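You operate a simulated robot arm through the tools that you are given. There is no shell and no other tool. Be economical: measure what you need, move in short steps, check, and stop when the job is done.

You run a simulated two-armed robot. Do the job below in one go: nothing can be reset, and whatever is moved stays where it is left.

## Task
Pick up the carton that says "filter" from the top of the white counter with one hand, pass it to the other hand and put it on the grey bench. Set down upright: carton.

The check looks at the end state, three seconds after you hand in, the way a careful person would. Anything else that was tipped, shoved, dropped, spilled or broken makes it a failure.

## Robot
Two 7-joint arms with two-finger parallel grippers on one trunk, on a base that drives. Base frame: it is fixed to the floor where the robot stands at the start and does not move with it; the origin is under the middle of the robot, x ahead of it, y to its left, z up; the surface under the hand at the start is at about z = 38. Units: cm, rad, N and s.
The left shoulder is at the start at [5, 16.5, 109.4], the right one opposite. With the tool pointing down near the work surface each hand reaches from about 10 to 46 cm from the robot's upright axis, wherever it stands, measured 20 degrees to its own side. Places, roughly: grey bench [120, -50, 80]. Payload 3.91 kg a hand.
The tool frame of a hand sits at the grasp point between the pads (the TCP): z along the fingers, y along the line on which they close. The tips reach 3 cm beyond it. Largest opening 11 cm; finger width 2, thickness 1; the body of the gripper, 4.8 by 11.2 cm, starts 5.5 cm behind the TCP.
Orientation is that of the tool frame in the base frame, as a unit quaternion [w, x, y, z]. With the fingers straight down and closing along the base's y, the tool's x points along the base's -x, its y along +y and its z along -z.

## Interface
- The arms move only by the tool jog_arm. It takes "left_steps", "right_steps" or both (then of equal length, played together; a hand with none holds still); each is a list of rows, each a list of 3 entries, a list of its own where there are three numbers: the shift along the base's x, y, z in cm, then the turn, a rotation vector about the base's x, y, z in rad, then the opening, from 0 (shut) to 1 (fully open). In form: [[[dx, dy, dz], [wx, wy, wz], jaw], ...]. A call has 1 to 8 rows; each row shifts and turns the commanded pose from where the row before left it. Each row takes 0.2 s and may step no farther than 5 cm and 0.15 rad from the row before; otherwise, or with a gripper value out of range, the whole call is refused. A pose out of reach is approached as far as the arm can. The call stops where the force on the tool passes 40 N (or 10 N more than at its start, if that is more) or the arm is blocked; 0.2 s more then pass. The fingers move at their own pace (about 4.5 cm/s each) and stop on an object; they squeeze with about 38 N. The grip force told is the motor's: it shows also when the fingers shut on nothing. Time passes only in rows, and 0.2 s behind the last, so rows that do not move let the fingers close. The reply holds the time, the measured pose of the TCP, the force on the tool along the base axes, the opening and the grip force, in the units named above and with some noise, with the torque about the TCP (base axes, N m) and any sound that the robot's microphone picked up, and new pictures: "show" is both (left out), scene, wrist or none (wrist: the cameras of the hands that moved).
- Cameras (640 x 400 px; columns grow to the right, rows downward): "scene" is now at [8.92, -0.42, 122.51]; the picture's right is [-0.05, -1.00, 0.00], its down [-0.90, 0.05, -0.43] and it looks along [0.43, -0.02, -0.90] (base axes); focal length 280 px, centre (320, 200). "left" rides on the left gripper at [7.2, -1.7, -10.3] in its tool frame; the picture's right is [0.23, 0.97, 0.00], its down [-0.76, 0.18, -0.62] and it looks along [-0.61, 0.14, 0.78] (tool axes); focal length 222 px, centre (320, 200). "right" rides on the right gripper at [7.2, 1.7, -10.3] in its tool frame; the picture's right is [-0.23, 0.97, 0.00], its down [-0.76, -0.18, -0.62] and it looks along [-0.61, -0.14, 0.78] (tool axes); focal length 222 px, centre (320, 200).
- move_column(by): slides the trunk up (or, below 0, down) by that many cm; the arms and the scene camera ride with it, the base frame stays. It gives what a move gives, with no picture.
- base_move(legs): drives the robot by 1 to 6 legs, each [ahead, left, turn to the left] in cm, cm and rad, along the robot's own axes; the way and the turn of a leg run together, so that a leg with both is an arc; at most 150 cm and 3.142 rad a leg. The arms and the cameras ride along, it lands a little off, and it stops where it bumps. It gives what a move gives, and a new picture of the scene camera.
- head_to(pan, tilt): turns the head with the scene camera to pan (to the left, within 1.396 rad either way) and tilt (down, from -0.506 to 1.204), counted from straight ahead of the robot. It gives what a move gives, and a new picture of the scene camera.
- pixel_to_xyz(camera, pixels): for up to 12 pixels [column, row] of the newest picture of that camera ("zoom" is the newest enlarged one), the place [x, y, z] in the base frame of the surface seen there, good to about 0.3 cm. No time passes.
- enlarge(camera, box): a new picture of the part [left, top, right, bottom] of that camera's present view, enlarged. No time passes.
- sign_off(): hands the job in; it is judged then, once.

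Work in short steps. Measure before you move; look again where a grasp or a placing could have gone wrong, and mend it. You have 80 turns and 260 pictures in all, those below and enlarged ones among them. Open the grippers and draw the arms clear of the work before you hand the job in, unless the task says otherwise; then end with one line.

The tools are called after "Request:" as a command line: name --argument value ..., lists and objects as JSON in quotes. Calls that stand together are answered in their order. jog_arm: Moves the arms, as the interface text tells. Its arguments: {"type":"object","properties":{"left_steps":{"type":"array","items":{"type":"array"}},"right_steps":{"type":"array","items":{"type":"array"}},"show":{"type":"string","enum":["both","scene","wrist","none"]}},"required":[]} The other tools are called the same way: move_column (by) slides the trunk up or down; base_move (legs) drives the base; head_to (pan, tilt) turns the head that bears the scene camera; pixel_to_xyz (camera, pixels) gives the place of the surface under pixels of a picture; enlarge (camera, box) takes an enlarged picture of a part of a camera's view; sign_off () hands the job in.

At the start:

```text
clock: 0.0
left_ee_pos: [34.76, 5.82, 71.01]
left_tcp_rot: [0.0, 0.0, 1.0, 0.0]
left_ft_force: [-1.6, 1.1, 0.2]
left_wrist_torque: [0.01, 0.02, 0.01]
left_grip_width: 10.96
left_gripper_force: 0.1
right_ee_pos: [33.54, -24.86, 62.67]
right_tcp_rot: [0.0, 0.0, 1.0, 0.0]
right_ft_force: [-0.2, 0.4, 0.0]
right_wrist_torque: [0.0, 0.0, -0.04]
right_grip_width: 11.0
right_gripper_force: 0.0
trunk travel left (down, up): [-31.4, 18.9]
robot x, y, heading: [0.19, 0.08, -0.003]
head pan, tilt: [-0.052, 1.127]
```

scene: 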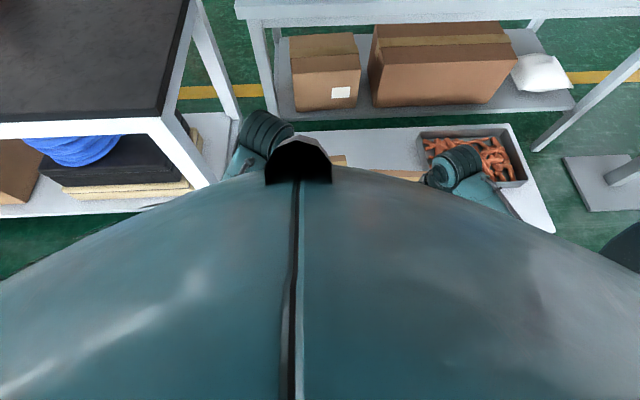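
right: 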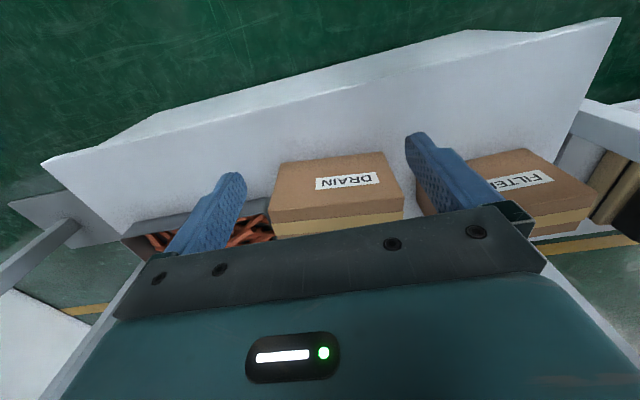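
left: 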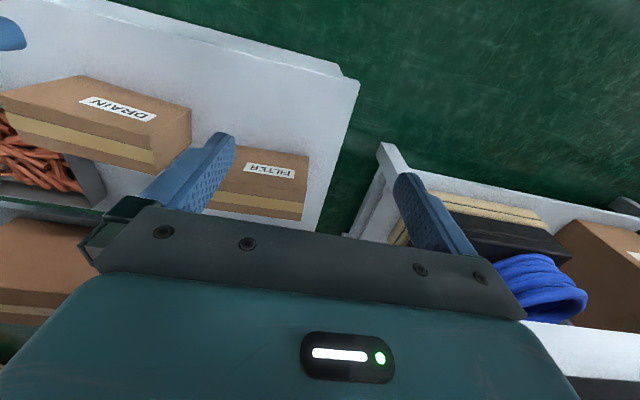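

The left picture shows FILTER at about (265,175) and DRAIN at (110,110). I measure their corners and the counter top around them.

Request:
pixel_to_xyz --camera "left" --pixels '[[308, 157], [303, 200], [300, 217], [270, 170], [240, 150], [232, 200], [150, 145], [188, 105], [330, 150], [80, 80], [350, 80]]'

Request:
pixel_to_xyz --camera "right" --pixels '[[470, 160], [525, 150], [590, 195], [525, 210], [530, 182], [400, 190], [275, 205], [385, 155], [290, 165], [335, 185], [560, 228], [440, 100]]'

Request:
head_to --pan -0.3 --tilt 0.55

```text
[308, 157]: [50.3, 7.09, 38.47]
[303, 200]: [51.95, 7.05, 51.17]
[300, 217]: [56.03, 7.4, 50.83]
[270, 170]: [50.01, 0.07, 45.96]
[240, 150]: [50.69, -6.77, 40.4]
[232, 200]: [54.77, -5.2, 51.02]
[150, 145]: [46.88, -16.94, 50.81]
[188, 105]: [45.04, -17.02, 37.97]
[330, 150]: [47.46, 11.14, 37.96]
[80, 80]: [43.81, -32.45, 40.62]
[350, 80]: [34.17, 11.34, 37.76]
```

```text
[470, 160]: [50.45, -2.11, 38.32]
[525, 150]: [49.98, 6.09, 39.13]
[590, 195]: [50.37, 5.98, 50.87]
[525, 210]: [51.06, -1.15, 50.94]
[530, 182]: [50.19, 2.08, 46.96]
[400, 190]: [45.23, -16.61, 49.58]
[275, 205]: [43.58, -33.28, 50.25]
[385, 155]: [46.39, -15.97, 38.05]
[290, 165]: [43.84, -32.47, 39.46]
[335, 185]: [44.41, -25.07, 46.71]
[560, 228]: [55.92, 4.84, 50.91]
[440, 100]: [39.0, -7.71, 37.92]
```

```text
clock: 1.0
left_ee_pos: [34.76, 5.86, 71.03]
left_tcp_rot: [0.001, 0.0, 1.0, -0.001]
left_ft_force: [0.4, 0.2, 0.2]
left_wrist_torque: [0.0, 0.0, 0.0]
left_grip_width: 11.0
left_gripper_force: 0.1
right_ee_pos: [33.47, -24.77, 62.78]
right_tcp_rot: [0.0, -0.001, 1.0, 0.0]
right_ft_force: [0.2, -0.6, 1.1]
right_wrist_torque: [0.01, 0.02, 0.0]
right_grip_width: 11.0
right_gripper_force: 0.1
trunk travel left (down, up): [-31.4, 18.9]
robot x, y, heading: [-0.26, 0.04, -0.001]
head pan, tilt: [-0.3, 0.55]
```

scene: 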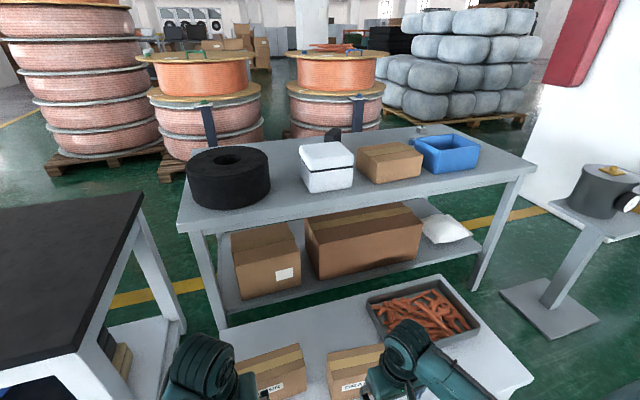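

The grey bench carries a roll, a white box, a carton and a blue tray. I measure the bench and its items, and zoom on the cartons.

Request:
pixel_to_xyz --camera "scene" --pixels '[[182, 228], [535, 165], [300, 205], [400, 190], [475, 180], [280, 175], [490, 150], [270, 190], [330, 187], [390, 182], [440, 170], [400, 135]]'

Request:
enlarge --camera "scene" --box '[160, 270, 400, 400]'

Request:
enlarge --camera "scene" --box '[170, 110, 550, 250]'

```text
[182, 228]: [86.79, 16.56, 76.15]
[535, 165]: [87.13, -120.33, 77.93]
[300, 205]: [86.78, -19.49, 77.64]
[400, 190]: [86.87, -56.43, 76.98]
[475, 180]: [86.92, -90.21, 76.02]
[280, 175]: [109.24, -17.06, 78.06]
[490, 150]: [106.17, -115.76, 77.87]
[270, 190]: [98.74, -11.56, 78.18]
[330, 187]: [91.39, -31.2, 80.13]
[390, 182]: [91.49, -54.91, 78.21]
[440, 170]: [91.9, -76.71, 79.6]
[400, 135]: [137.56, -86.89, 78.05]
```

```text
2.67 times, centred on (280, 335) of scene
```

zoom: 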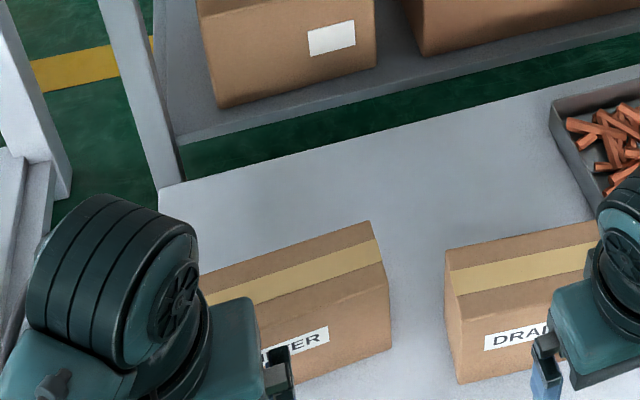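

```text
1.68 times, centred on (360, 180) of scene
```

zoom: 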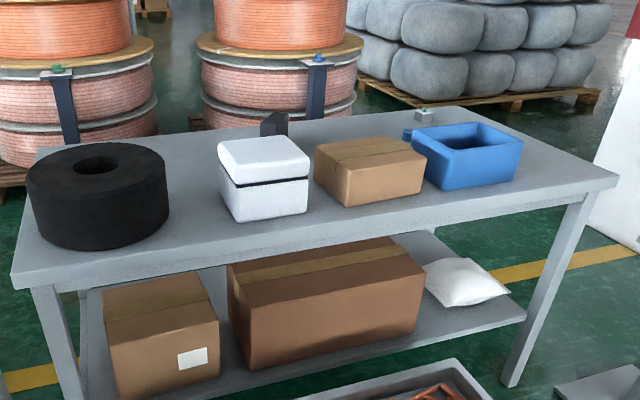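

I measure item edges on the bench (newest zoom).

Request:
pixel_to_xyz --camera "zoom" --pixels '[[166, 215], [100, 245], [235, 217], [305, 205], [352, 202], [422, 190], [440, 186], [512, 180], [522, 145], [555, 170], [195, 180], [195, 145]]'

Request:
head_to --pan -0.1 --tilt 0.85

```text
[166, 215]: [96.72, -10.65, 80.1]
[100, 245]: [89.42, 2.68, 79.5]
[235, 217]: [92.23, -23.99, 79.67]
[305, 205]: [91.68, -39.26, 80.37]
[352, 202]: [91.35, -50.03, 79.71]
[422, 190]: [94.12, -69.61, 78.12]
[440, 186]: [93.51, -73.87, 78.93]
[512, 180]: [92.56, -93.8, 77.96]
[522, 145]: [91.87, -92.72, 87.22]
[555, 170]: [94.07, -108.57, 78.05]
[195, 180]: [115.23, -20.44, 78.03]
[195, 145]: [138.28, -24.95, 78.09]
```

```text
clock: 1.8
left_ee_pos: [34.78, 5.85, 71.14]
left_tcp_rot: [0.0, 0.001, 1.0, 0.0]
left_ft_force: [1.1, 0.3, -0.9]
left_wrist_torque: [0.02, 0.0, 0.0]
left_grip_width: 11.0
left_gripper_force: 0.1
right_ee_pos: [33.45, -24.91, 62.66]
right_tcp_rot: [0.0, 0.0, 1.0, 0.0]
right_ft_force: [0.6, 0.7, 0.2]
right_wrist_torque: [-0.03, -0.02, -0.01]
right_grip_width: 11.01
right_gripper_force: 0.1
trunk travel left (down, up): [-31.4, 18.9]
robot x, y, heading: [0.11, 0.07, -0.002]
head pan, tilt: [-0.099, 0.85]
```

scene: 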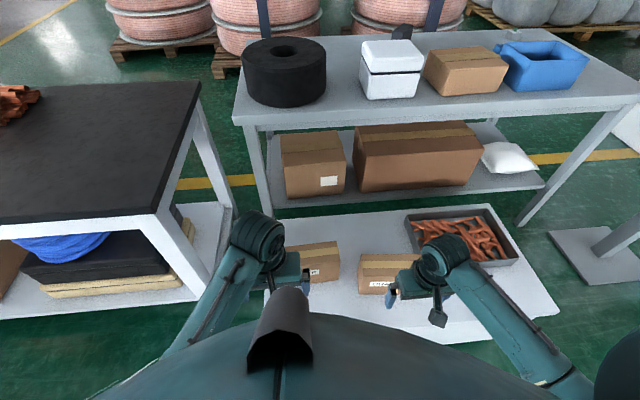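

I zoom in on the cartons to get the depth of FILTER, and look to the right for the driving room.

Request:
enlarge --camera "scene" --box '[200, 190, 520, 390]'

```text
2.00 times, centred on (360, 290) of scene
```

zoom: 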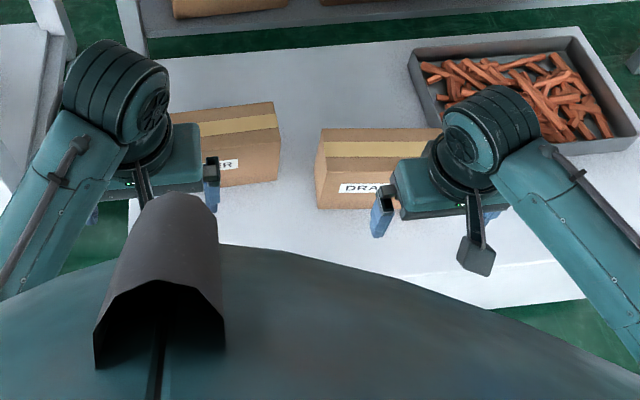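

Request:
pixel_to_xyz --camera "zoom" --pixels '[[273, 104], [278, 128], [245, 107], [245, 130], [323, 130], [320, 150], [150, 40], [575, 30], [580, 296], [415, 55], [300, 200], [400, 40]]'

Request:
head_to --pan -0.9 --tilt 0.7

```text
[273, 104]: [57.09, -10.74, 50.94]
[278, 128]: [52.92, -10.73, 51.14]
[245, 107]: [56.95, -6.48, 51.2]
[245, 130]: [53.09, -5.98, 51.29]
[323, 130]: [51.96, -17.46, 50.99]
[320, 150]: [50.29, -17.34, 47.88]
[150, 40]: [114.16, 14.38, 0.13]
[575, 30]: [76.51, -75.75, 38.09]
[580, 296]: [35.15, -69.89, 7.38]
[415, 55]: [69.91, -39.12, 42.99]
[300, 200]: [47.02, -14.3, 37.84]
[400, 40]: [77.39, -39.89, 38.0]
```

```text
clock: 2.9
left_ee_pos: [34.74, 5.7, 71.11]
left_tcp_rot: [0.0, 0.0, 1.0, 0.0]
left_ft_force: [0.0, -0.1, -0.3]
left_wrist_torque: [-0.01, 0.02, 0.0]
left_grip_width: 11.01
left_gripper_force: 0.1
right_ee_pos: [33.31, -24.76, 62.76]
right_tcp_rot: [0.0, 0.0, 1.0, 0.0]
right_ft_force: [-0.2, 0.8, 0.8]
right_wrist_torque: [-0.03, -0.04, 0.01]
right_grip_width: 11.0
right_gripper_force: 0.1
trunk travel left (down, up): [-31.4, 18.9]
robot x, y, heading: [-0.19, 0.06, -0.0]
head pan, tilt: [-0.901, 0.7]
```

scene: 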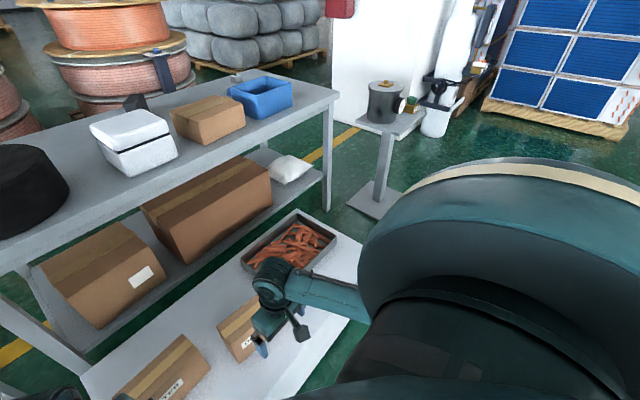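

I measure the stand at right and the bench's right end, plus the counter's right end.

Request:
pixel_to_xyz --camera "scene" --pixels '[[347, 203], [375, 218], [405, 195], [358, 122], [395, 132], [425, 110], [338, 95], [325, 207], [333, 195], [350, 315], [335, 290], [290, 112]]'

Request:
enlarge --camera "scene" --box '[220, 60, 460, 210]'

Request:
head_to --pan -0.9 --tilt 0.2

```text
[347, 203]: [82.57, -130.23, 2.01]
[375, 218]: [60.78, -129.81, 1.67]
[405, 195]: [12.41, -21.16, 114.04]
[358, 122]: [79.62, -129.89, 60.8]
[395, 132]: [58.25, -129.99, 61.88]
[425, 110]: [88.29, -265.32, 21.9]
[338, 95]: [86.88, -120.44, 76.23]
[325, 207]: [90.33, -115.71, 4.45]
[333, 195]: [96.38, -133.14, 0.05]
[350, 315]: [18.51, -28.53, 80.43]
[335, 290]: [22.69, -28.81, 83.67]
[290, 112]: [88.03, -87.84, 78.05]
```

```text
2.67 times, centred on (340, 135) of scene
```

zoom: 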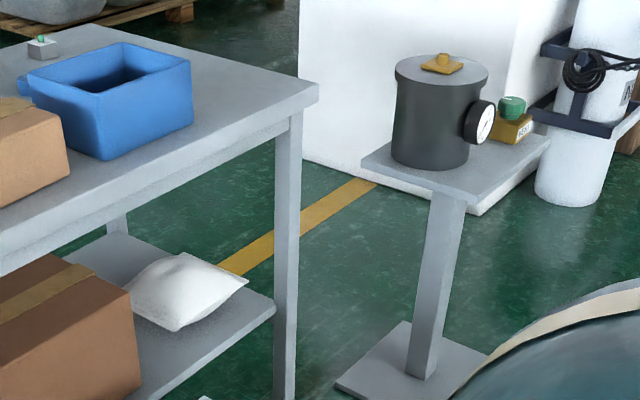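

```text
clock: 3.9
left_ee_pos: [34.75, 5.83, 71.16]
left_tcp_rot: [0.0, -0.001, 1.0, 0.0]
left_ft_force: [0.8, -0.1, 0.5]
left_wrist_torque: [0.01, -0.03, 0.01]
left_grip_width: 11.01
left_gripper_force: 0.0
right_ee_pos: [33.38, -24.9, 62.65]
right_tcp_rot: [0.0, 0.0, 1.0, 0.0]
right_ft_force: [0.0, 0.4, 0.2]
right_wrist_torque: [-0.02, -0.04, 0.0]
right_grip_width: 11.02
right_gripper_force: 0.1
trunk travel left (down, up): [-31.4, 18.9]
robot x, y, heading: [-0.28, 0.09, 0.001]
head pan, tilt: [-0.901, 0.201]
```

scene: 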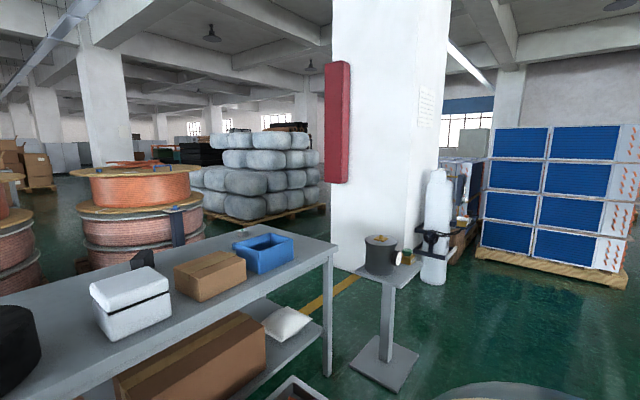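

The FILTER carton spans about y −10.7..7.2, x 50..57.5, top z 51: I'll grip it from above, closing along x, left hand first on its left half, then the right hand on its right half. The free spot on the bench is the right end (y −97..−118). First I raise both hands and turn them, cameras outward.

Request:
jog_arm --left_steps '[[[0, 0, 1.5], [0, 0, -0.15], 1], [[0, 0, 1.5], [0, 0, -0.15], 1], [[0, 0, 1.5], [0, 0, -0.15], 1], [[0, 0, 1.5], [0, 0, -0.15], 1], [[0, 0, 1.5], [0, 0, -0.15], 1], [[0, 0, 1.5], [0, 0, -0.15], 1], [[0, 0, 1.5], [0, 0, -0.15], 1], [[0, 0, 1.5], [0, 0, -0.15], 1]]' --right_steps '[[[0, -0.5, 3], [0, 0, 0.15], 1], [[0, -0.5, 3], [0, 0, 0.15], 1], [[0, -0.5, 3], [0, 0, 0.15], 1], [[0, -0.5, 3], [0, 0, 0.15], 1], [[0, -0.5, 3], [0, 0, 0.15], 1], [[0, -0.5, 3], [0, 0, 0.15], 1], [[0, -0.5, 3], [0, 0, 0.15], 1], [[0, -0.5, 3], [0, 0, 0.15], 1]]' --show "none"

Request:
jog_arm --left_steps '[[[0, 0, 0], [0, 0, -0.1236], 1], [[0, 0, 0], [0, 0, -0.1236], 1], [[0, 0, 0], [0, 0, -0.1236], 1]]' --right_steps '[[[0, 0, 0], [0, 0, 0.1236], 1], [[0, 0, 0], [0, 0, 0.1236], 1], [[0, 0, 0], [0, 0, 0.1236], 1]]' --show "wrist"

Request:
head_to --pan 0 --tilt 0.9

```text
clock: 5.7
left_ee_pos: [34.69, 5.86, 83.18]
left_tcp_rot: [0.0, 0.565, 0.825, 0.0]
left_ft_force: [-0.2, 0.8, -0.1]
left_wrist_torque: [0.01, 0.0, 0.0]
left_grip_width: 10.99
left_gripper_force: 0.0
right_ee_pos: [33.5, -28.84, 86.81]
right_tcp_rot: [0.0, -0.565, 0.825, 0.0]
right_ft_force: [0.0, -0.1, -0.4]
right_wrist_torque: [0.02, 0.0, 0.01]
right_grip_width: 10.98
right_gripper_force: 0.1
trunk travel left (down, up): [-31.4, 18.9]
robot x, y, heading: [-0.15, -0.0, 0.002]
head pan, tilt: [-0.901, 0.201]
```

```text
clock: 6.5
left_ee_pos: [34.72, 5.82, 83.03]
left_tcp_rot: [0.0, 0.708, 0.706, 0.0]
left_ft_force: [-0.5, 0.6, 0.0]
left_wrist_torque: [-0.02, 0.0, 0.03]
left_grip_width: 10.99
left_gripper_force: 0.0
right_ee_pos: [33.47, -28.82, 86.79]
right_tcp_rot: [0.0, 0.708, -0.706, 0.0]
right_ft_force: [-0.2, 0.3, -0.7]
right_wrist_torque: [-0.01, 0.01, -0.01]
right_grip_width: 11.01
right_gripper_force: 0.1
trunk travel left (down, up): [-31.4, 18.9]
robot x, y, heading: [0.24, -0.03, 0.004]
head pan, tilt: [-0.901, 0.201]
```

right: 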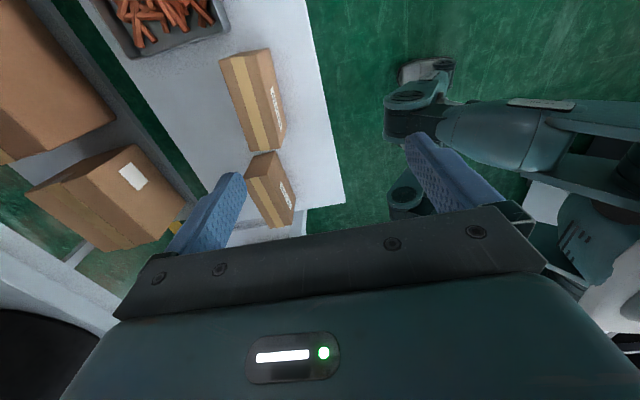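
left: 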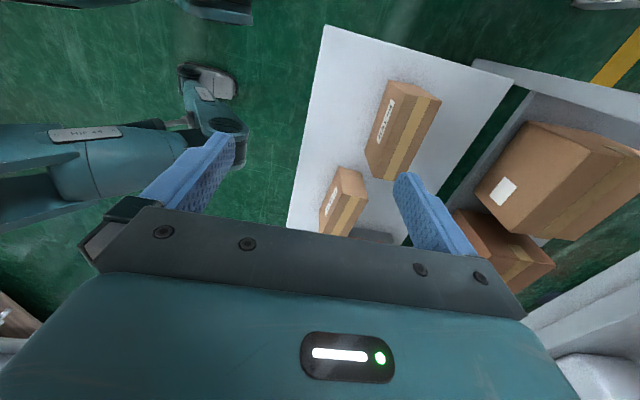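

```text
clock: 7.7
left_ee_pos: [34.78, 5.8, 83.06]
left_tcp_rot: [0.0, 0.706, 0.708, 0.0]
left_ft_force: [-0.7, -0.1, 0.0]
left_wrist_torque: [0.01, -0.01, 0.01]
left_grip_width: 11.0
left_gripper_force: 0.0
right_ee_pos: [33.47, -28.85, 86.71]
right_tcp_rot: [0.0, -0.706, 0.708, 0.0]
right_ft_force: [0.4, -0.2, 0.2]
right_wrist_torque: [-0.02, 0.0, -0.03]
right_grip_width: 10.99
right_gripper_force: 0.0
trunk travel left (down, up): [-31.4, 18.9]
robot x, y, heading: [-0.06, 0.25, -0.001]
head pan, tilt: [0.0, 0.901]
```

scene: 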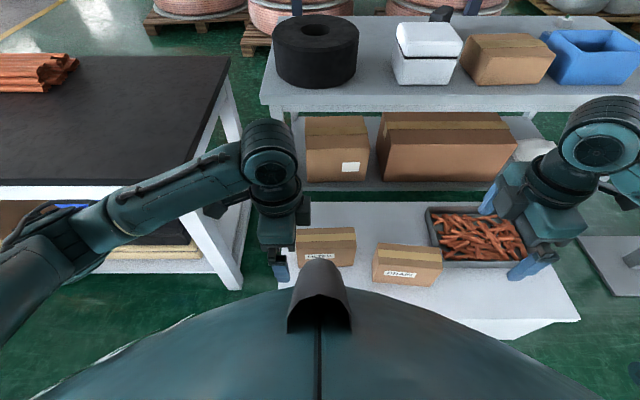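

Both hands are turned. In the left picture FILTER is at (405,130); I zoom in there for its corners and yaw.

Request:
enlarge --camera "left" --box '[300, 60, 492, 180]'

Request:
pixel_to_xyz --camera "right" --pixels '[[318, 40], [343, 200], [205, 35], [272, 152], [247, 178], [262, 55], [248, 150], [280, 145]]'

```text
3.33 times, centred on (396, 120) of left
```

zoom: 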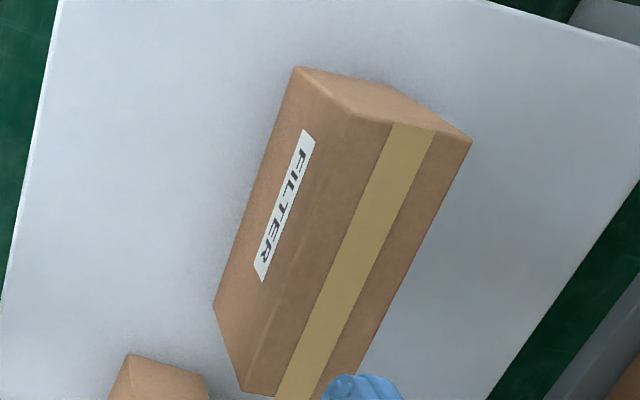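

```text
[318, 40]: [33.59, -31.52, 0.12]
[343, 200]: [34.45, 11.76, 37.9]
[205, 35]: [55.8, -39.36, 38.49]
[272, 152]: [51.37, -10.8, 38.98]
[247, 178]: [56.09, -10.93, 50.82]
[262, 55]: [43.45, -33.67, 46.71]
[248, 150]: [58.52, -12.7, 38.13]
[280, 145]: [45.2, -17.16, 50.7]
```

Request:
pixel_to_xyz --camera "zoom" --pixels '[[352, 122], [466, 142], [245, 385], [365, 345], [392, 125], [435, 133], [300, 72], [216, 305], [340, 160], [440, 180], [275, 330], [180, 250]]'

```text
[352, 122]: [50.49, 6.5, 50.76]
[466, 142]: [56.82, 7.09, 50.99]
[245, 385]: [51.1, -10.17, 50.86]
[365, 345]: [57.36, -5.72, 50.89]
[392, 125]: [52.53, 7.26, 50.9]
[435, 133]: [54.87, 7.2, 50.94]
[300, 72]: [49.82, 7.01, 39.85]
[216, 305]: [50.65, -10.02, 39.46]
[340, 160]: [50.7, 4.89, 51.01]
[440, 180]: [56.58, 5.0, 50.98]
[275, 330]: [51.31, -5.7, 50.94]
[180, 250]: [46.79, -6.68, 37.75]
```

FILTER: centre line x ≈ 53.7 at y = 3, depth 6.7, yaw about +0.045 rad, top z 51. I lower the trunk 20 cm for reach (hands stay above z 60).

Request:
move_column --by -20

Request:
jog_arm --left_steps '[[[4, -0.4, 0], [-0.1, 0, 0], 1], [[4, -0.4, 0], [-0.1, 0, 0], 1], [[4, -0.4, 0], [0, 0, 0.045], 1], [[4, -0.4, 0], [0, 0, 0], 1], [[2.9, -0.6, 0], [0, 0, 0], 1]]'

```text
clock: 9.8
left_ee_pos: [34.73, 5.79, 63.21]
left_tcp_rot: [0.0, 0.708, 0.707, 0.0]
left_ft_force: [0.3, -0.1, 0.0]
left_wrist_torque: [0.0, -0.02, -0.03]
left_grip_width: 10.99
left_gripper_force: 0.1
right_ee_pos: [33.54, -28.74, 66.84]
right_tcp_rot: [0.0, -0.707, 0.707, 0.001]
right_ft_force: [0.9, -1.1, 0.6]
right_wrist_torque: [0.04, 0.03, 0.01]
right_grip_width: 11.01
right_gripper_force: 0.2
trunk travel left (down, up): [-11.4, 38.9]
robot x, y, heading: [-0.33, 0.29, -0.003]
head pan, tilt: [0.0, 0.901]
```

```text
clock: 11.0
left_ee_pos: [53.68, 3.61, 63.05]
left_tcp_rot: [0.071, 0.687, 0.719, -0.07]
left_ft_force: [-0.2, 0.0, 0.3]
left_wrist_torque: [0.01, -0.02, -0.02]
left_grip_width: 10.99
left_gripper_force: 0.1
right_ee_pos: [33.38, -28.72, 66.82]
right_tcp_rot: [0.0, -0.707, 0.707, 0.001]
right_ft_force: [0.1, -1.1, -0.2]
right_wrist_torque: [-0.05, 0.01, 0.0]
right_grip_width: 11.0
right_gripper_force: 0.0
trunk travel left (down, up): [-11.4, 38.9]
robot x, y, heading: [0.4, -0.08, 0.001]
head pan, tilt: [0.0, 0.901]
```

scene: 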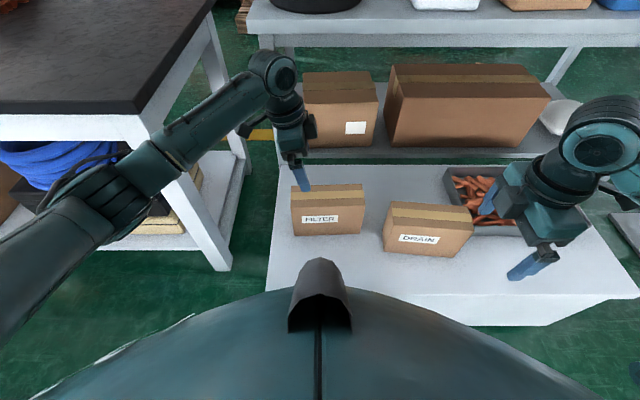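
left: 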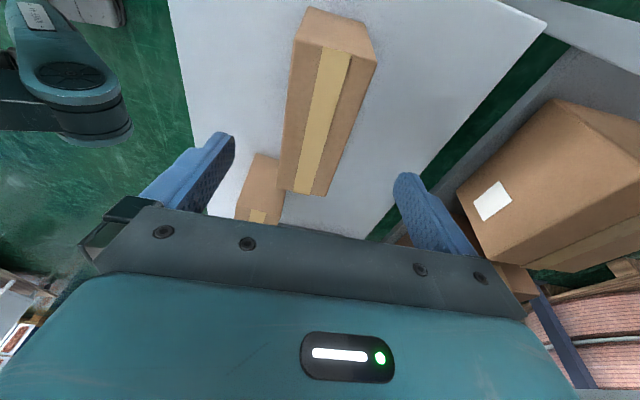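

The left hand is above FILTER, between the fingers. I descend 10 cm and check.

Request:
jog_arm --left_steps '[[[0, 0, -3], [0, 0, 0], 1], [[0, 0, -3], [0, 0, 0], 1], [[0, 0, -3], [0, 0, 0], 1]]' --show "wrist"

Request:
pixel_to_xyz --camera "left" --pixels '[[190, 180], [410, 190]]'

```text
clock: 11.8
left_ee_pos: [53.86, 3.62, 54.11]
left_tcp_rot: [0.072, 0.688, 0.719, -0.069]
left_ft_force: [0.7, -1.2, -0.2]
left_wrist_torque: [-0.01, 0.01, -0.01]
left_grip_width: 11.0
left_gripper_force: 0.1
right_ee_pos: [33.47, -28.87, 66.72]
right_tcp_rot: [-0.001, -0.707, 0.707, 0.0]
right_ft_force: [-0.5, 0.1, 0.4]
right_wrist_torque: [-0.03, 0.01, 0.0]
right_grip_width: 11.01
right_gripper_force: 0.0
trunk travel left (down, up): [-11.4, 38.9]
robot x, y, heading: [0.03, -0.29, -0.001]
head pan, tilt: [0.0, 0.901]
```

left: 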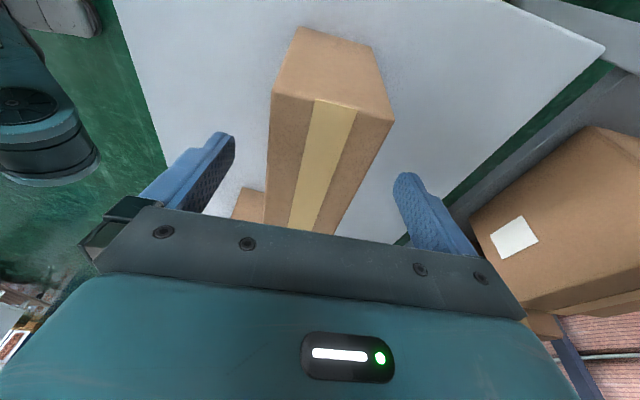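

```text
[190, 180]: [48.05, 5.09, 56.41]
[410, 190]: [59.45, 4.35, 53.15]
```

Fingers at x 48 and 59.4 straddle the carton evenly. I descend 6.3 cm, then close.

Request:
jog_arm --left_steps '[[[0, 0, -2.1], [0, 0, 0], 1], [[0, 0, -2.1], [0, 0, 0], 1], [[0, 0, -2.1], [0, 0, 0], 1], [[0, 0, 0], [0, 0, 0], 0], [[0, 0, 0], [0, 0, 0], 0], [[0, 0, 0], [0, 0, 0], 0], [[0, 0, 0], [0, 0, 0], 0], [[0, 0, 0], [0, 0, 0], 0]]' --show "wrist"

```text
clock: 13.6
left_ee_pos: [53.66, 3.66, 47.79]
left_tcp_rot: [0.073, 0.687, 0.719, -0.07]
left_ft_force: [1.8, 1.4, -0.6]
left_wrist_torque: [-0.12, -0.24, 0.16]
left_grip_width: 7.2
left_gripper_force: 38.0
right_ee_pos: [33.52, -28.83, 66.78]
right_tcp_rot: [0.0, -0.707, 0.707, 0.0]
right_ft_force: [0.6, -0.1, 0.8]
right_wrist_torque: [0.01, -0.01, 0.01]
right_grip_width: 11.0
right_gripper_force: 0.0
trunk travel left (down, up): [-11.4, 38.9]
robot x, y, heading: [-0.15, 0.14, -0.0]
head pan, tilt: [0.0, 0.901]
```

left: 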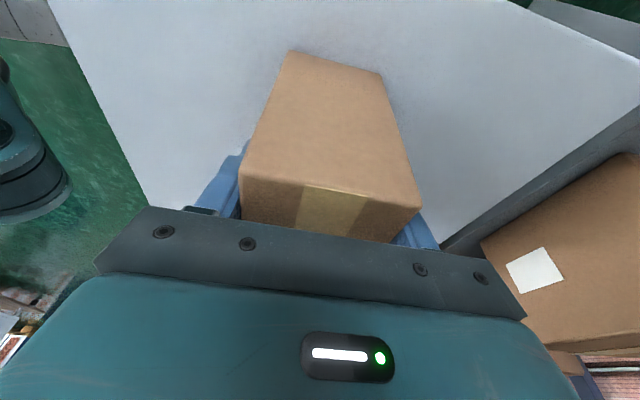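

Grip holds at 7.2 cm with 38 N. I lift 2 cm first to see the weight and any sag.

Request:
jog_arm --left_steps '[[[0, 0, 1], [0, 0, 0], 0], [[0, 0, 1], [0, 0, 0], 0], [[0, 0, 0], [0, 0, 0], 0]]'

```text
clock: 14.4
left_ee_pos: [53.63, 3.66, 49.8]
left_tcp_rot: [0.071, 0.688, 0.719, -0.069]
left_ft_force: [-0.4, -0.4, -5.0]
left_wrist_torque: [0.27, 0.01, 0.01]
left_grip_width: 7.22
left_gripper_force: 38.0
right_ee_pos: [33.51, -28.75, 66.71]
right_tcp_rot: [0.0, -0.706, 0.708, -0.001]
right_ft_force: [1.1, 0.2, 1.0]
right_wrist_torque: [-0.05, -0.01, -0.03]
right_grip_width: 11.0
right_gripper_force: 0.0
trunk travel left (down, up): [-11.4, 38.9]
robot x, y, heading: [-0.08, 0.18, 0.002]
head pan, tilt: [0.0, 0.901]
```

scene: 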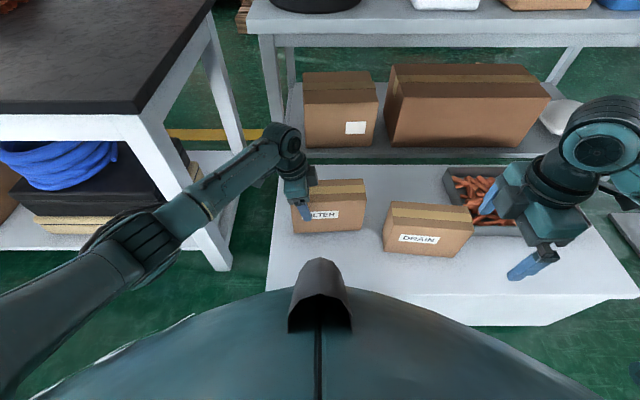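
left: 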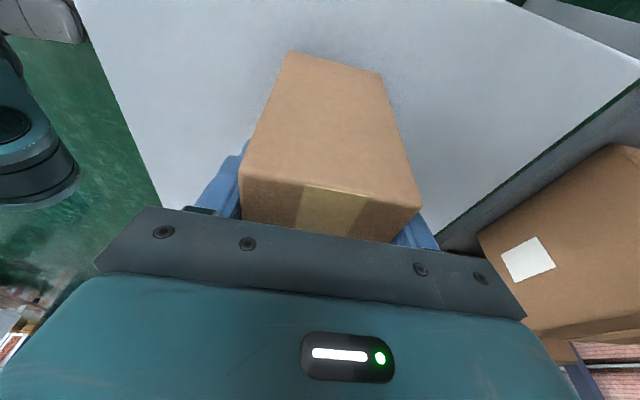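

Only 5 N, no sag. I lift it well clear (20 cm up) and 10 cm nearer, and tilt the right hand +0.2 outward.

Request:
jog_arm --left_steps '[[[0, 0, 3.5], [0, 0, 0], 0], [[0, 0, 3.5], [0, 0, 0], 0], [[-2, 0, 3.5], [0, 0, 0], 0], [[-2, 0, 3.5], [0, 0, 0], 0], [[-3, 0, 3], [0, 0, 0], 0], [[-3, 0, 3], [0, 0, 0], 0], [[0, 0, 2], [0, 0, 0], 0], [[0, 0, 0], [0, 0, 0], 0]]' --right_steps '[[[0, 0, 3], [0, 0, 0], 1], [[0, 0, 3], [0, 0, 0], 1], [[0, 0, 3], [0, 0, 0], 1], [[0, 0, 3], [0, 0, 0.045], 1], [[0, 0, 3], [0.1, 0, 0], 1], [[0, 0, 3], [0.1, 0, 0], 1], [[0, 0, 3], [0, 0, 0], 1], [[0, 0, 0], [0, 0, 0], 1]]'

Request:
enlarge --camera "right" --box '[160, 60, 480, 260]'

```text
clock: 16.2
left_ee_pos: [43.58, 3.54, 71.87]
left_tcp_rot: [0.071, 0.688, 0.719, -0.069]
left_ft_force: [0.0, -0.1, -5.0]
left_wrist_torque: [0.28, 0.0, -0.01]
left_grip_width: 7.17
left_gripper_force: 37.4
right_ee_pos: [33.38, -28.98, 87.78]
right_tcp_rot: [-0.072, 0.719, -0.688, -0.07]
right_ft_force: [0.4, -0.3, 1.2]
right_wrist_torque: [0.01, 0.02, 0.01]
right_grip_width: 11.02
right_gripper_force: 0.2
trunk travel left (down, up): [-11.4, 38.9]
robot x, y, heading: [0.27, 0.13, -0.003]
head pan, tilt: [0.0, 0.901]
```

scene: 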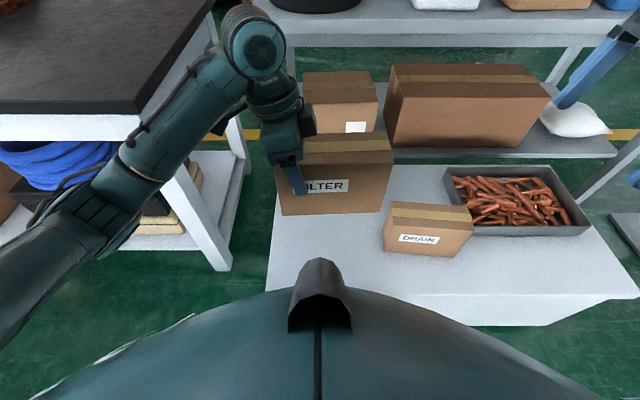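
right: 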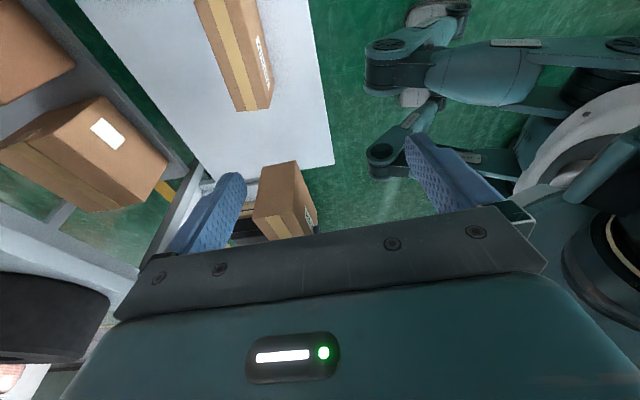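
left: 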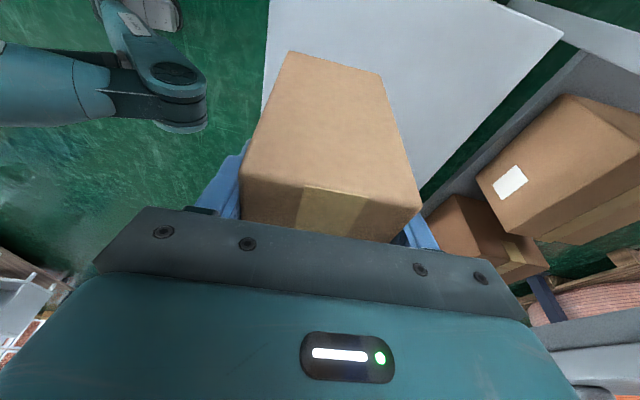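

```text
2.00 times, centred on (320, 160) of right
```

zoom: 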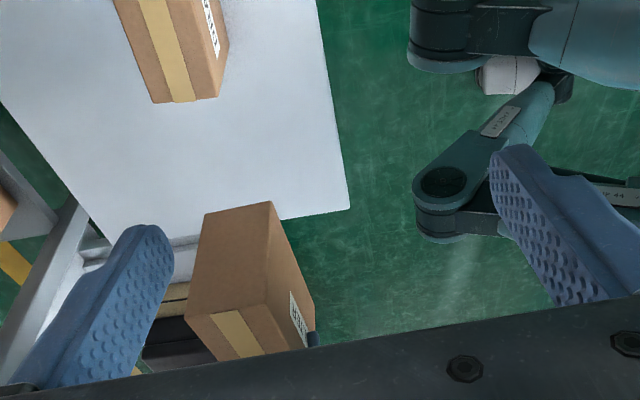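

The carton's right end is now near (44.3, −10.7), top z ≈ 75. I bring the right hand above its right half at height ~86.

Request:
jog_arm --right_steps '[[[3, 3, 0], [0, 0, 0], 1], [[3, 4, 0], [0, 0, 0], 1], [[2.7, 4, 0], [0, 0, 0], 1], [[2, 4, 0], [0, 0, 0], 1], [[0, 4, -1], [0, 0, 0], 1], [[0, 3, -1], [0, 0, 0], 1]]'

Request:
enlarge --camera "scene" --box '[200, 0, 520, 200]'

```text
clock: 17.6
left_ee_pos: [43.53, 3.62, 71.81]
left_tcp_rot: [0.071, 0.687, 0.72, -0.068]
left_ft_force: [0.4, -0.2, -5.1]
left_wrist_torque: [0.25, 0.01, 0.05]
left_grip_width: 7.2
left_gripper_force: 38.0
right_ee_pos: [44.21, -6.82, 85.81]
right_tcp_rot: [-0.072, 0.719, -0.688, -0.069]
right_ft_force: [0.3, 0.4, -0.1]
right_wrist_torque: [0.02, -0.02, 0.03]
right_grip_width: 11.02
right_gripper_force: 0.0
trunk travel left (down, up): [-11.4, 38.9]
robot x, y, heading: [-0.08, 0.11, -0.004]
head pan, tilt: [0.0, 0.901]
```

scene: 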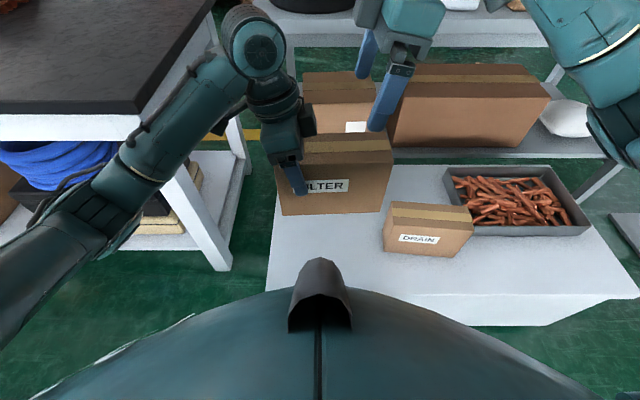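
right: 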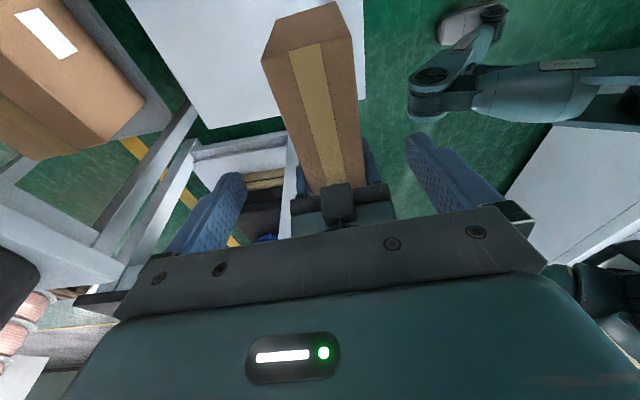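

```text
2.00 times, centred on (360, 100) of scene
```

zoom: 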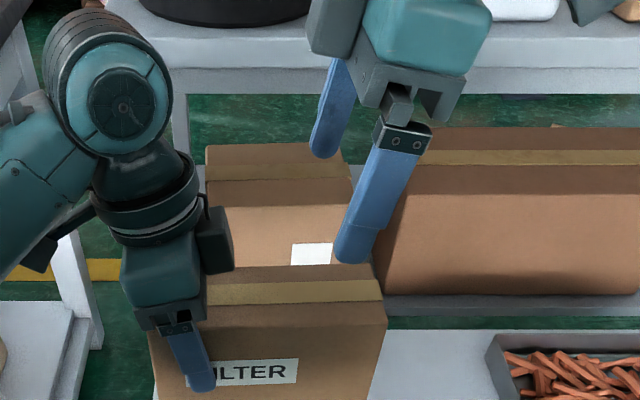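

Both grippers carry a block on the inner side (zoom (215,240) and (335,30)); I measure them to make sure they clear one another.

Request:
pixel_to_xyz --camera "zoom" --pixels '[[231, 240], [215, 262], [230, 215], [200, 215], [315, 20], [345, 55], [350, 135], [375, 170], [385, 320], [270, 300], [312, 45]]'

Request:
pixel_to_xyz --camera "right" --pixels '[[338, 190], [350, 215], [310, 200], [385, 200], [300, 50], [350, 40], [268, 58]]'

```text
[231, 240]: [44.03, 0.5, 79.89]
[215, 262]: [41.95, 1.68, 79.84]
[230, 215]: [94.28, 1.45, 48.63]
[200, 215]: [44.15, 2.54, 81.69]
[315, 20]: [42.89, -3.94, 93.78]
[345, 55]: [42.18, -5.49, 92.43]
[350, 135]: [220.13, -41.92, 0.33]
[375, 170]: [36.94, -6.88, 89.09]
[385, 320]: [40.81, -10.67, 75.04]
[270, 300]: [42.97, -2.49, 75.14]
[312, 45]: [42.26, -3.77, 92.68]
```

```text
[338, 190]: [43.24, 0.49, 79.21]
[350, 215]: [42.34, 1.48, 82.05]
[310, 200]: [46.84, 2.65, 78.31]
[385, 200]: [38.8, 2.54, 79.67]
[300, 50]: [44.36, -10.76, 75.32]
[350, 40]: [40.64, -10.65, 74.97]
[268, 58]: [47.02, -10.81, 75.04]
```

Clear gap of about 4 cm remains. I lower the right hand 14 cm (x −0.2) around the carton's right half.

Request:
jog_arm --right_steps '[[[-0.2, 0, -3], [0, 0, 0], 1], [[0, 0, -3], [0, 0, 0], 1], [[0, 0, -2.5], [0, 0, 0], 1], [[0, 0, -2], [0, 0, 0], 1], [[0, 0, -2], [0, 0, 0], 1], [[0, 0, -1.5], [0, 0, 0], 1]]'

```text
clock: 19.0
left_ee_pos: [43.59, 3.53, 71.93]
left_tcp_rot: [0.072, 0.688, 0.719, -0.069]
left_ft_force: [0.0, -0.6, -4.6]
left_wrist_torque: [0.27, 0.0, 0.02]
left_grip_width: 7.21
left_gripper_force: 37.6
right_ee_pos: [43.94, -6.81, 71.76]
right_tcp_rot: [-0.073, 0.719, -0.687, -0.069]
right_ft_force: [-0.2, 0.5, 0.5]
right_wrist_torque: [0.0, 0.04, 0.02]
right_grip_width: 10.98
right_gripper_force: 0.0
trunk travel left (down, up): [-11.4, 38.9]
robot x, y, heading: [0.1, -0.12, -0.001]
head pan, tilt: [0.0, 0.901]
```

scene: 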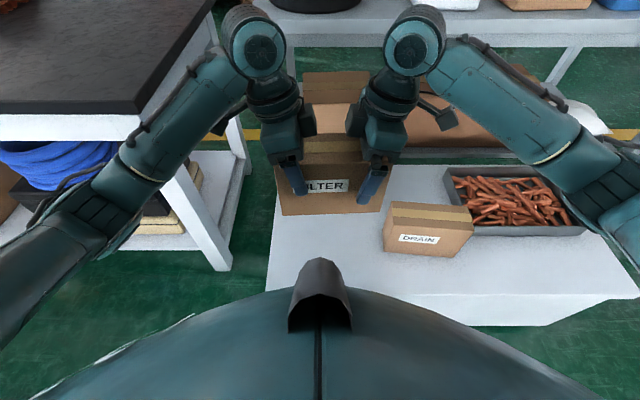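
right: 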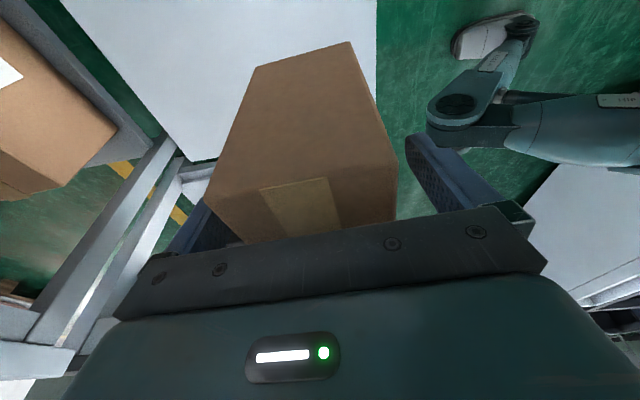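

The right hand straddles the carton. I close it while the left holds.

Request:
jog_arm --right_steps '[[[0, 0, 0], [0, 0, 0], 0], [[0, 0, 0], [0, 0, 0], 0], [[0, 0, 0], [0, 0, 0], 0], [[0, 0, 0], [0, 0, 0], 0], [[0, 0, 0], [0, 0, 0], 0]]'

```text
clock: 20.2
left_ee_pos: [43.54, 3.52, 71.79]
left_tcp_rot: [0.072, 0.689, 0.718, -0.069]
left_ft_force: [-9.7, 2.4, -3.7]
left_wrist_torque: [0.0, -1.28, -1.1]
left_grip_width: 7.19
left_gripper_force: 38.3
right_ee_pos: [43.96, -6.77, 71.82]
right_tcp_rot: [-0.072, 0.718, -0.688, -0.069]
right_ft_force: [10.5, -2.3, 0.0]
right_wrist_torque: [0.17, 1.3, 0.01]
right_grip_width: 7.24
right_gripper_force: 38.4
trunk travel left (down, up): [-11.4, 38.9]
robot x, y, heading: [0.0, 0.38, 0.003]
head pan, tilt: [0.0, 0.901]
```

scene: 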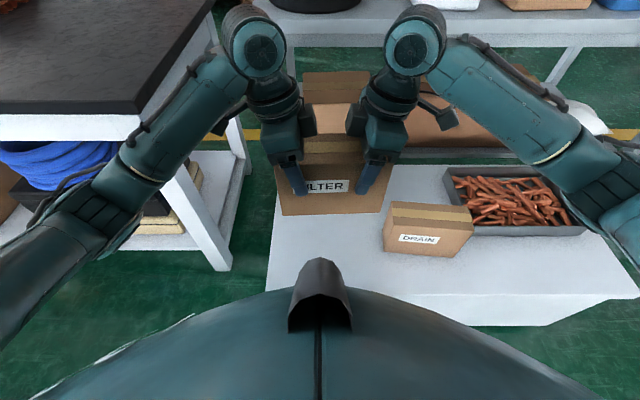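
right: 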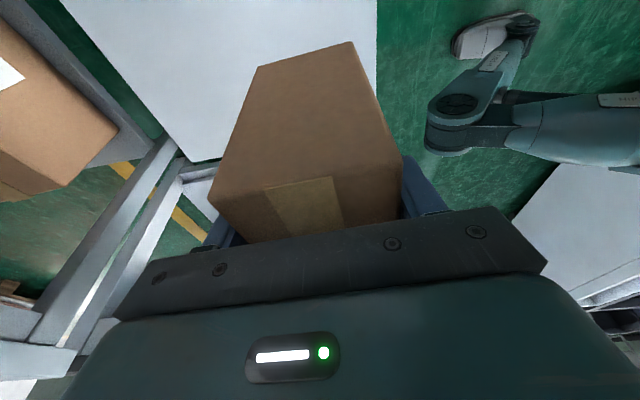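

Both grip at 38 N. I open the left hand and let it rise vertically clear.

Request:
jog_arm --left_steps '[[[0, 0, 0], [0, 0, 0], 1], [[0, 0, 0], [0, 0, 0], 1], [[0, 0, 0], [0, 0, 0], 1], [[0, 0, 0], [0, 0, 0], 1]]'

```text
clock: 21.2
left_ee_pos: [43.53, 3.6, 71.82]
left_tcp_rot: [0.071, 0.687, 0.719, -0.069]
left_ft_force: [0.5, 1.3, 0.2]
left_wrist_torque: [0.05, -0.03, 0.01]
left_grip_width: 10.99
left_gripper_force: 0.1
right_ee_pos: [43.83, -6.71, 71.73]
right_tcp_rot: [-0.072, 0.719, -0.687, -0.069]
right_ft_force: [-0.2, 0.0, 0.9]
right_wrist_torque: [-0.22, -0.02, 0.03]
right_grip_width: 7.17
right_gripper_force: 37.5
trunk travel left (down, up): [-11.4, 38.9]
robot x, y, heading: [0.41, 0.08, 0.002]
head pan, tilt: [0.0, 0.901]
```

scene: 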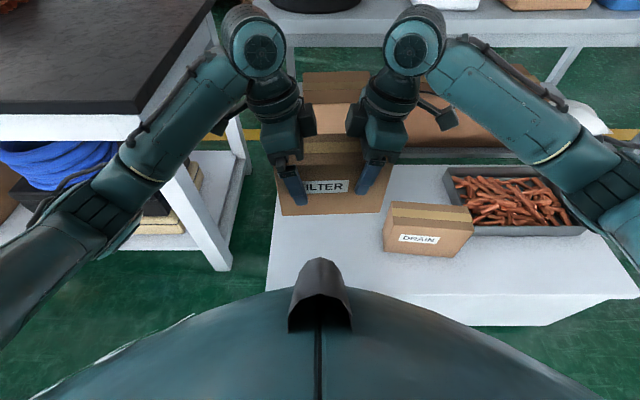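
left: 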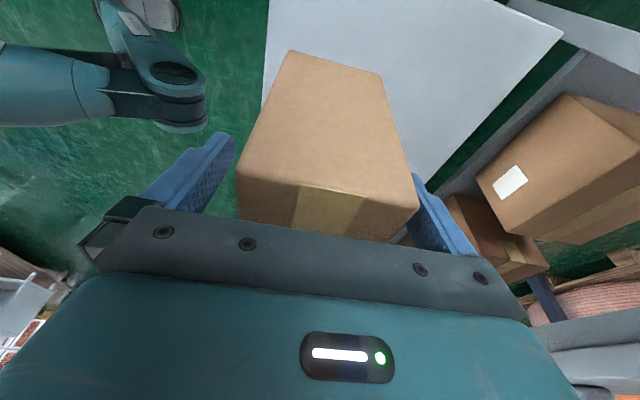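

Request:
jog_arm --left_steps '[[[0, 0.3, 1.5], [0, 0, 0], 1], [[0, 0.6, 3], [0, 0, 0], 1], [[0, 0.6, 3], [0, 0, 0], 1], [[0, 1, 3], [0, 0, 0], 1], [[0, 3, 3], [0, 0, 0], 1], [[-2, 4, 0], [0, 0, 0], 1], [[-2, 4, 0], [0, 0, 0], 1]]'

Request:
enlarge --camera "scene" --box '[240, 80, 480, 230]'

```text
clock: 22.8
left_ee_pos: [39.66, 17.09, 85.42]
left_tcp_rot: [0.072, 0.688, 0.719, -0.069]
left_ft_force: [0.5, -0.6, 0.1]
left_wrist_torque: [0.0, 0.02, 0.04]
left_grip_width: 11.0
left_gripper_force: 0.0
right_ee_pos: [43.88, -6.87, 71.8]
right_tcp_rot: [-0.072, 0.719, -0.688, -0.07]
right_ft_force: [0.1, -0.4, -0.5]
right_wrist_torque: [-0.22, 0.0, 0.03]
right_grip_width: 7.21
right_gripper_force: 37.7
trunk travel left (down, up): [-11.4, 38.9]
robot x, y, heading: [0.17, -0.05, 0.002]
head pan, tilt: [0.0, 0.901]
```

scene: 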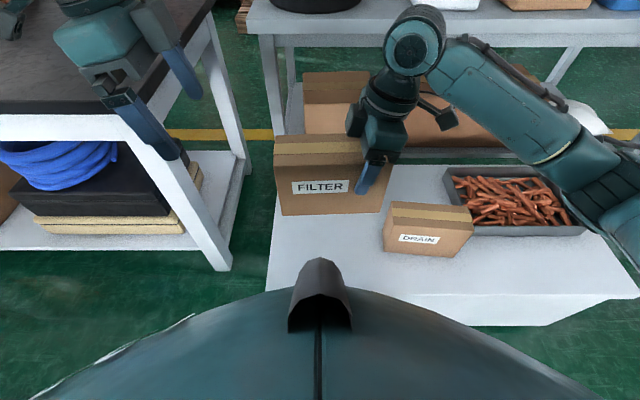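
left: 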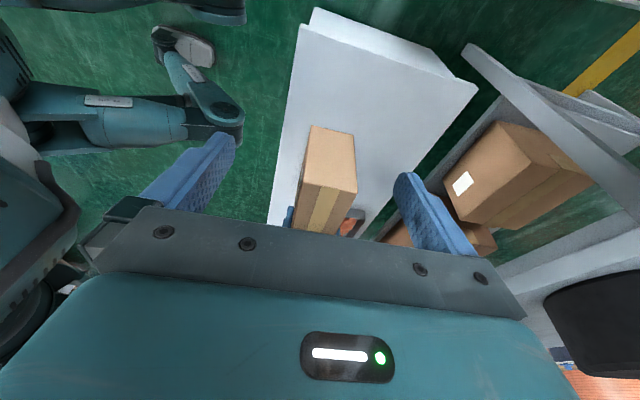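

```text
2.67 times, centred on (360, 155) of scene
```

zoom: 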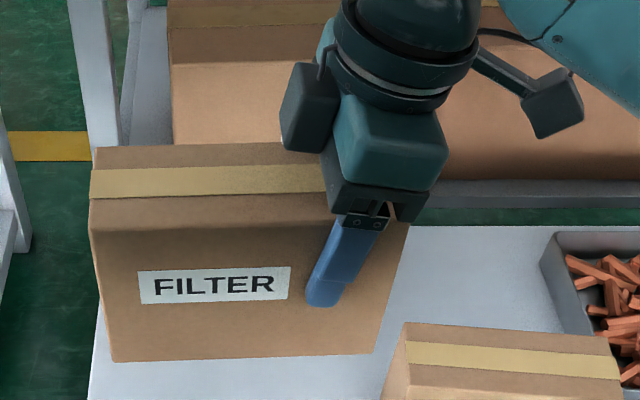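

Handover done: the right hand alone holds FILTER level. I raise the trunk 25 cm and look right to check the lane between the counter and the stand.

Request:
move_column --by 25

Request:
head_to --pan -0.75 --tilt 0.9

```text
clock: 25.4
left_ee_pos: [39.67, 16.96, 110.24]
left_tcp_rot: [0.073, 0.687, 0.72, -0.069]
left_ft_force: [0.0, -0.1, 0.3]
left_wrist_torque: [0.0, 0.0, 0.0]
left_grip_width: 11.01
left_gripper_force: 0.1
right_ee_pos: [44.06, -6.85, 96.69]
right_tcp_rot: [-0.072, 0.719, -0.688, -0.069]
right_ft_force: [-0.1, -0.3, -5.6]
right_wrist_torque: [-0.25, 0.0, -0.03]
right_grip_width: 7.17
right_gripper_force: 37.8
trunk travel left (down, up): [-36.4, 13.9]
robot x, y, heading: [-0.02, -0.29, 0.001]
head pan, tilt: [0.0, 0.901]
```

```text
clock: 26.5
left_ee_pos: [39.63, 17.03, 110.41]
left_tcp_rot: [0.072, 0.687, 0.719, -0.069]
left_ft_force: [1.5, 0.0, -0.4]
left_wrist_torque: [0.02, 0.02, -0.04]
left_grip_width: 10.99
left_gripper_force: 0.1
right_ee_pos: [43.95, -6.74, 96.74]
right_tcp_rot: [-0.072, 0.719, -0.687, -0.069]
right_ft_force: [-0.4, -0.2, -5.8]
right_wrist_torque: [-0.26, -0.05, -0.03]
right_grip_width: 7.22
right_gripper_force: 37.9
trunk travel left (down, up): [-36.4, 13.9]
robot x, y, heading: [0.13, -0.25, -0.003]
head pan, tilt: [-0.75, 0.901]
```

scene: 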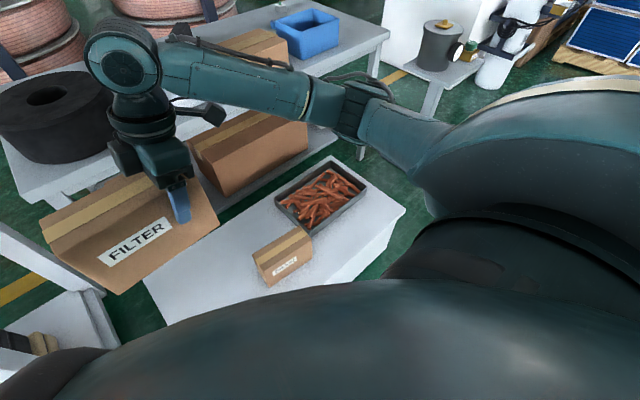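

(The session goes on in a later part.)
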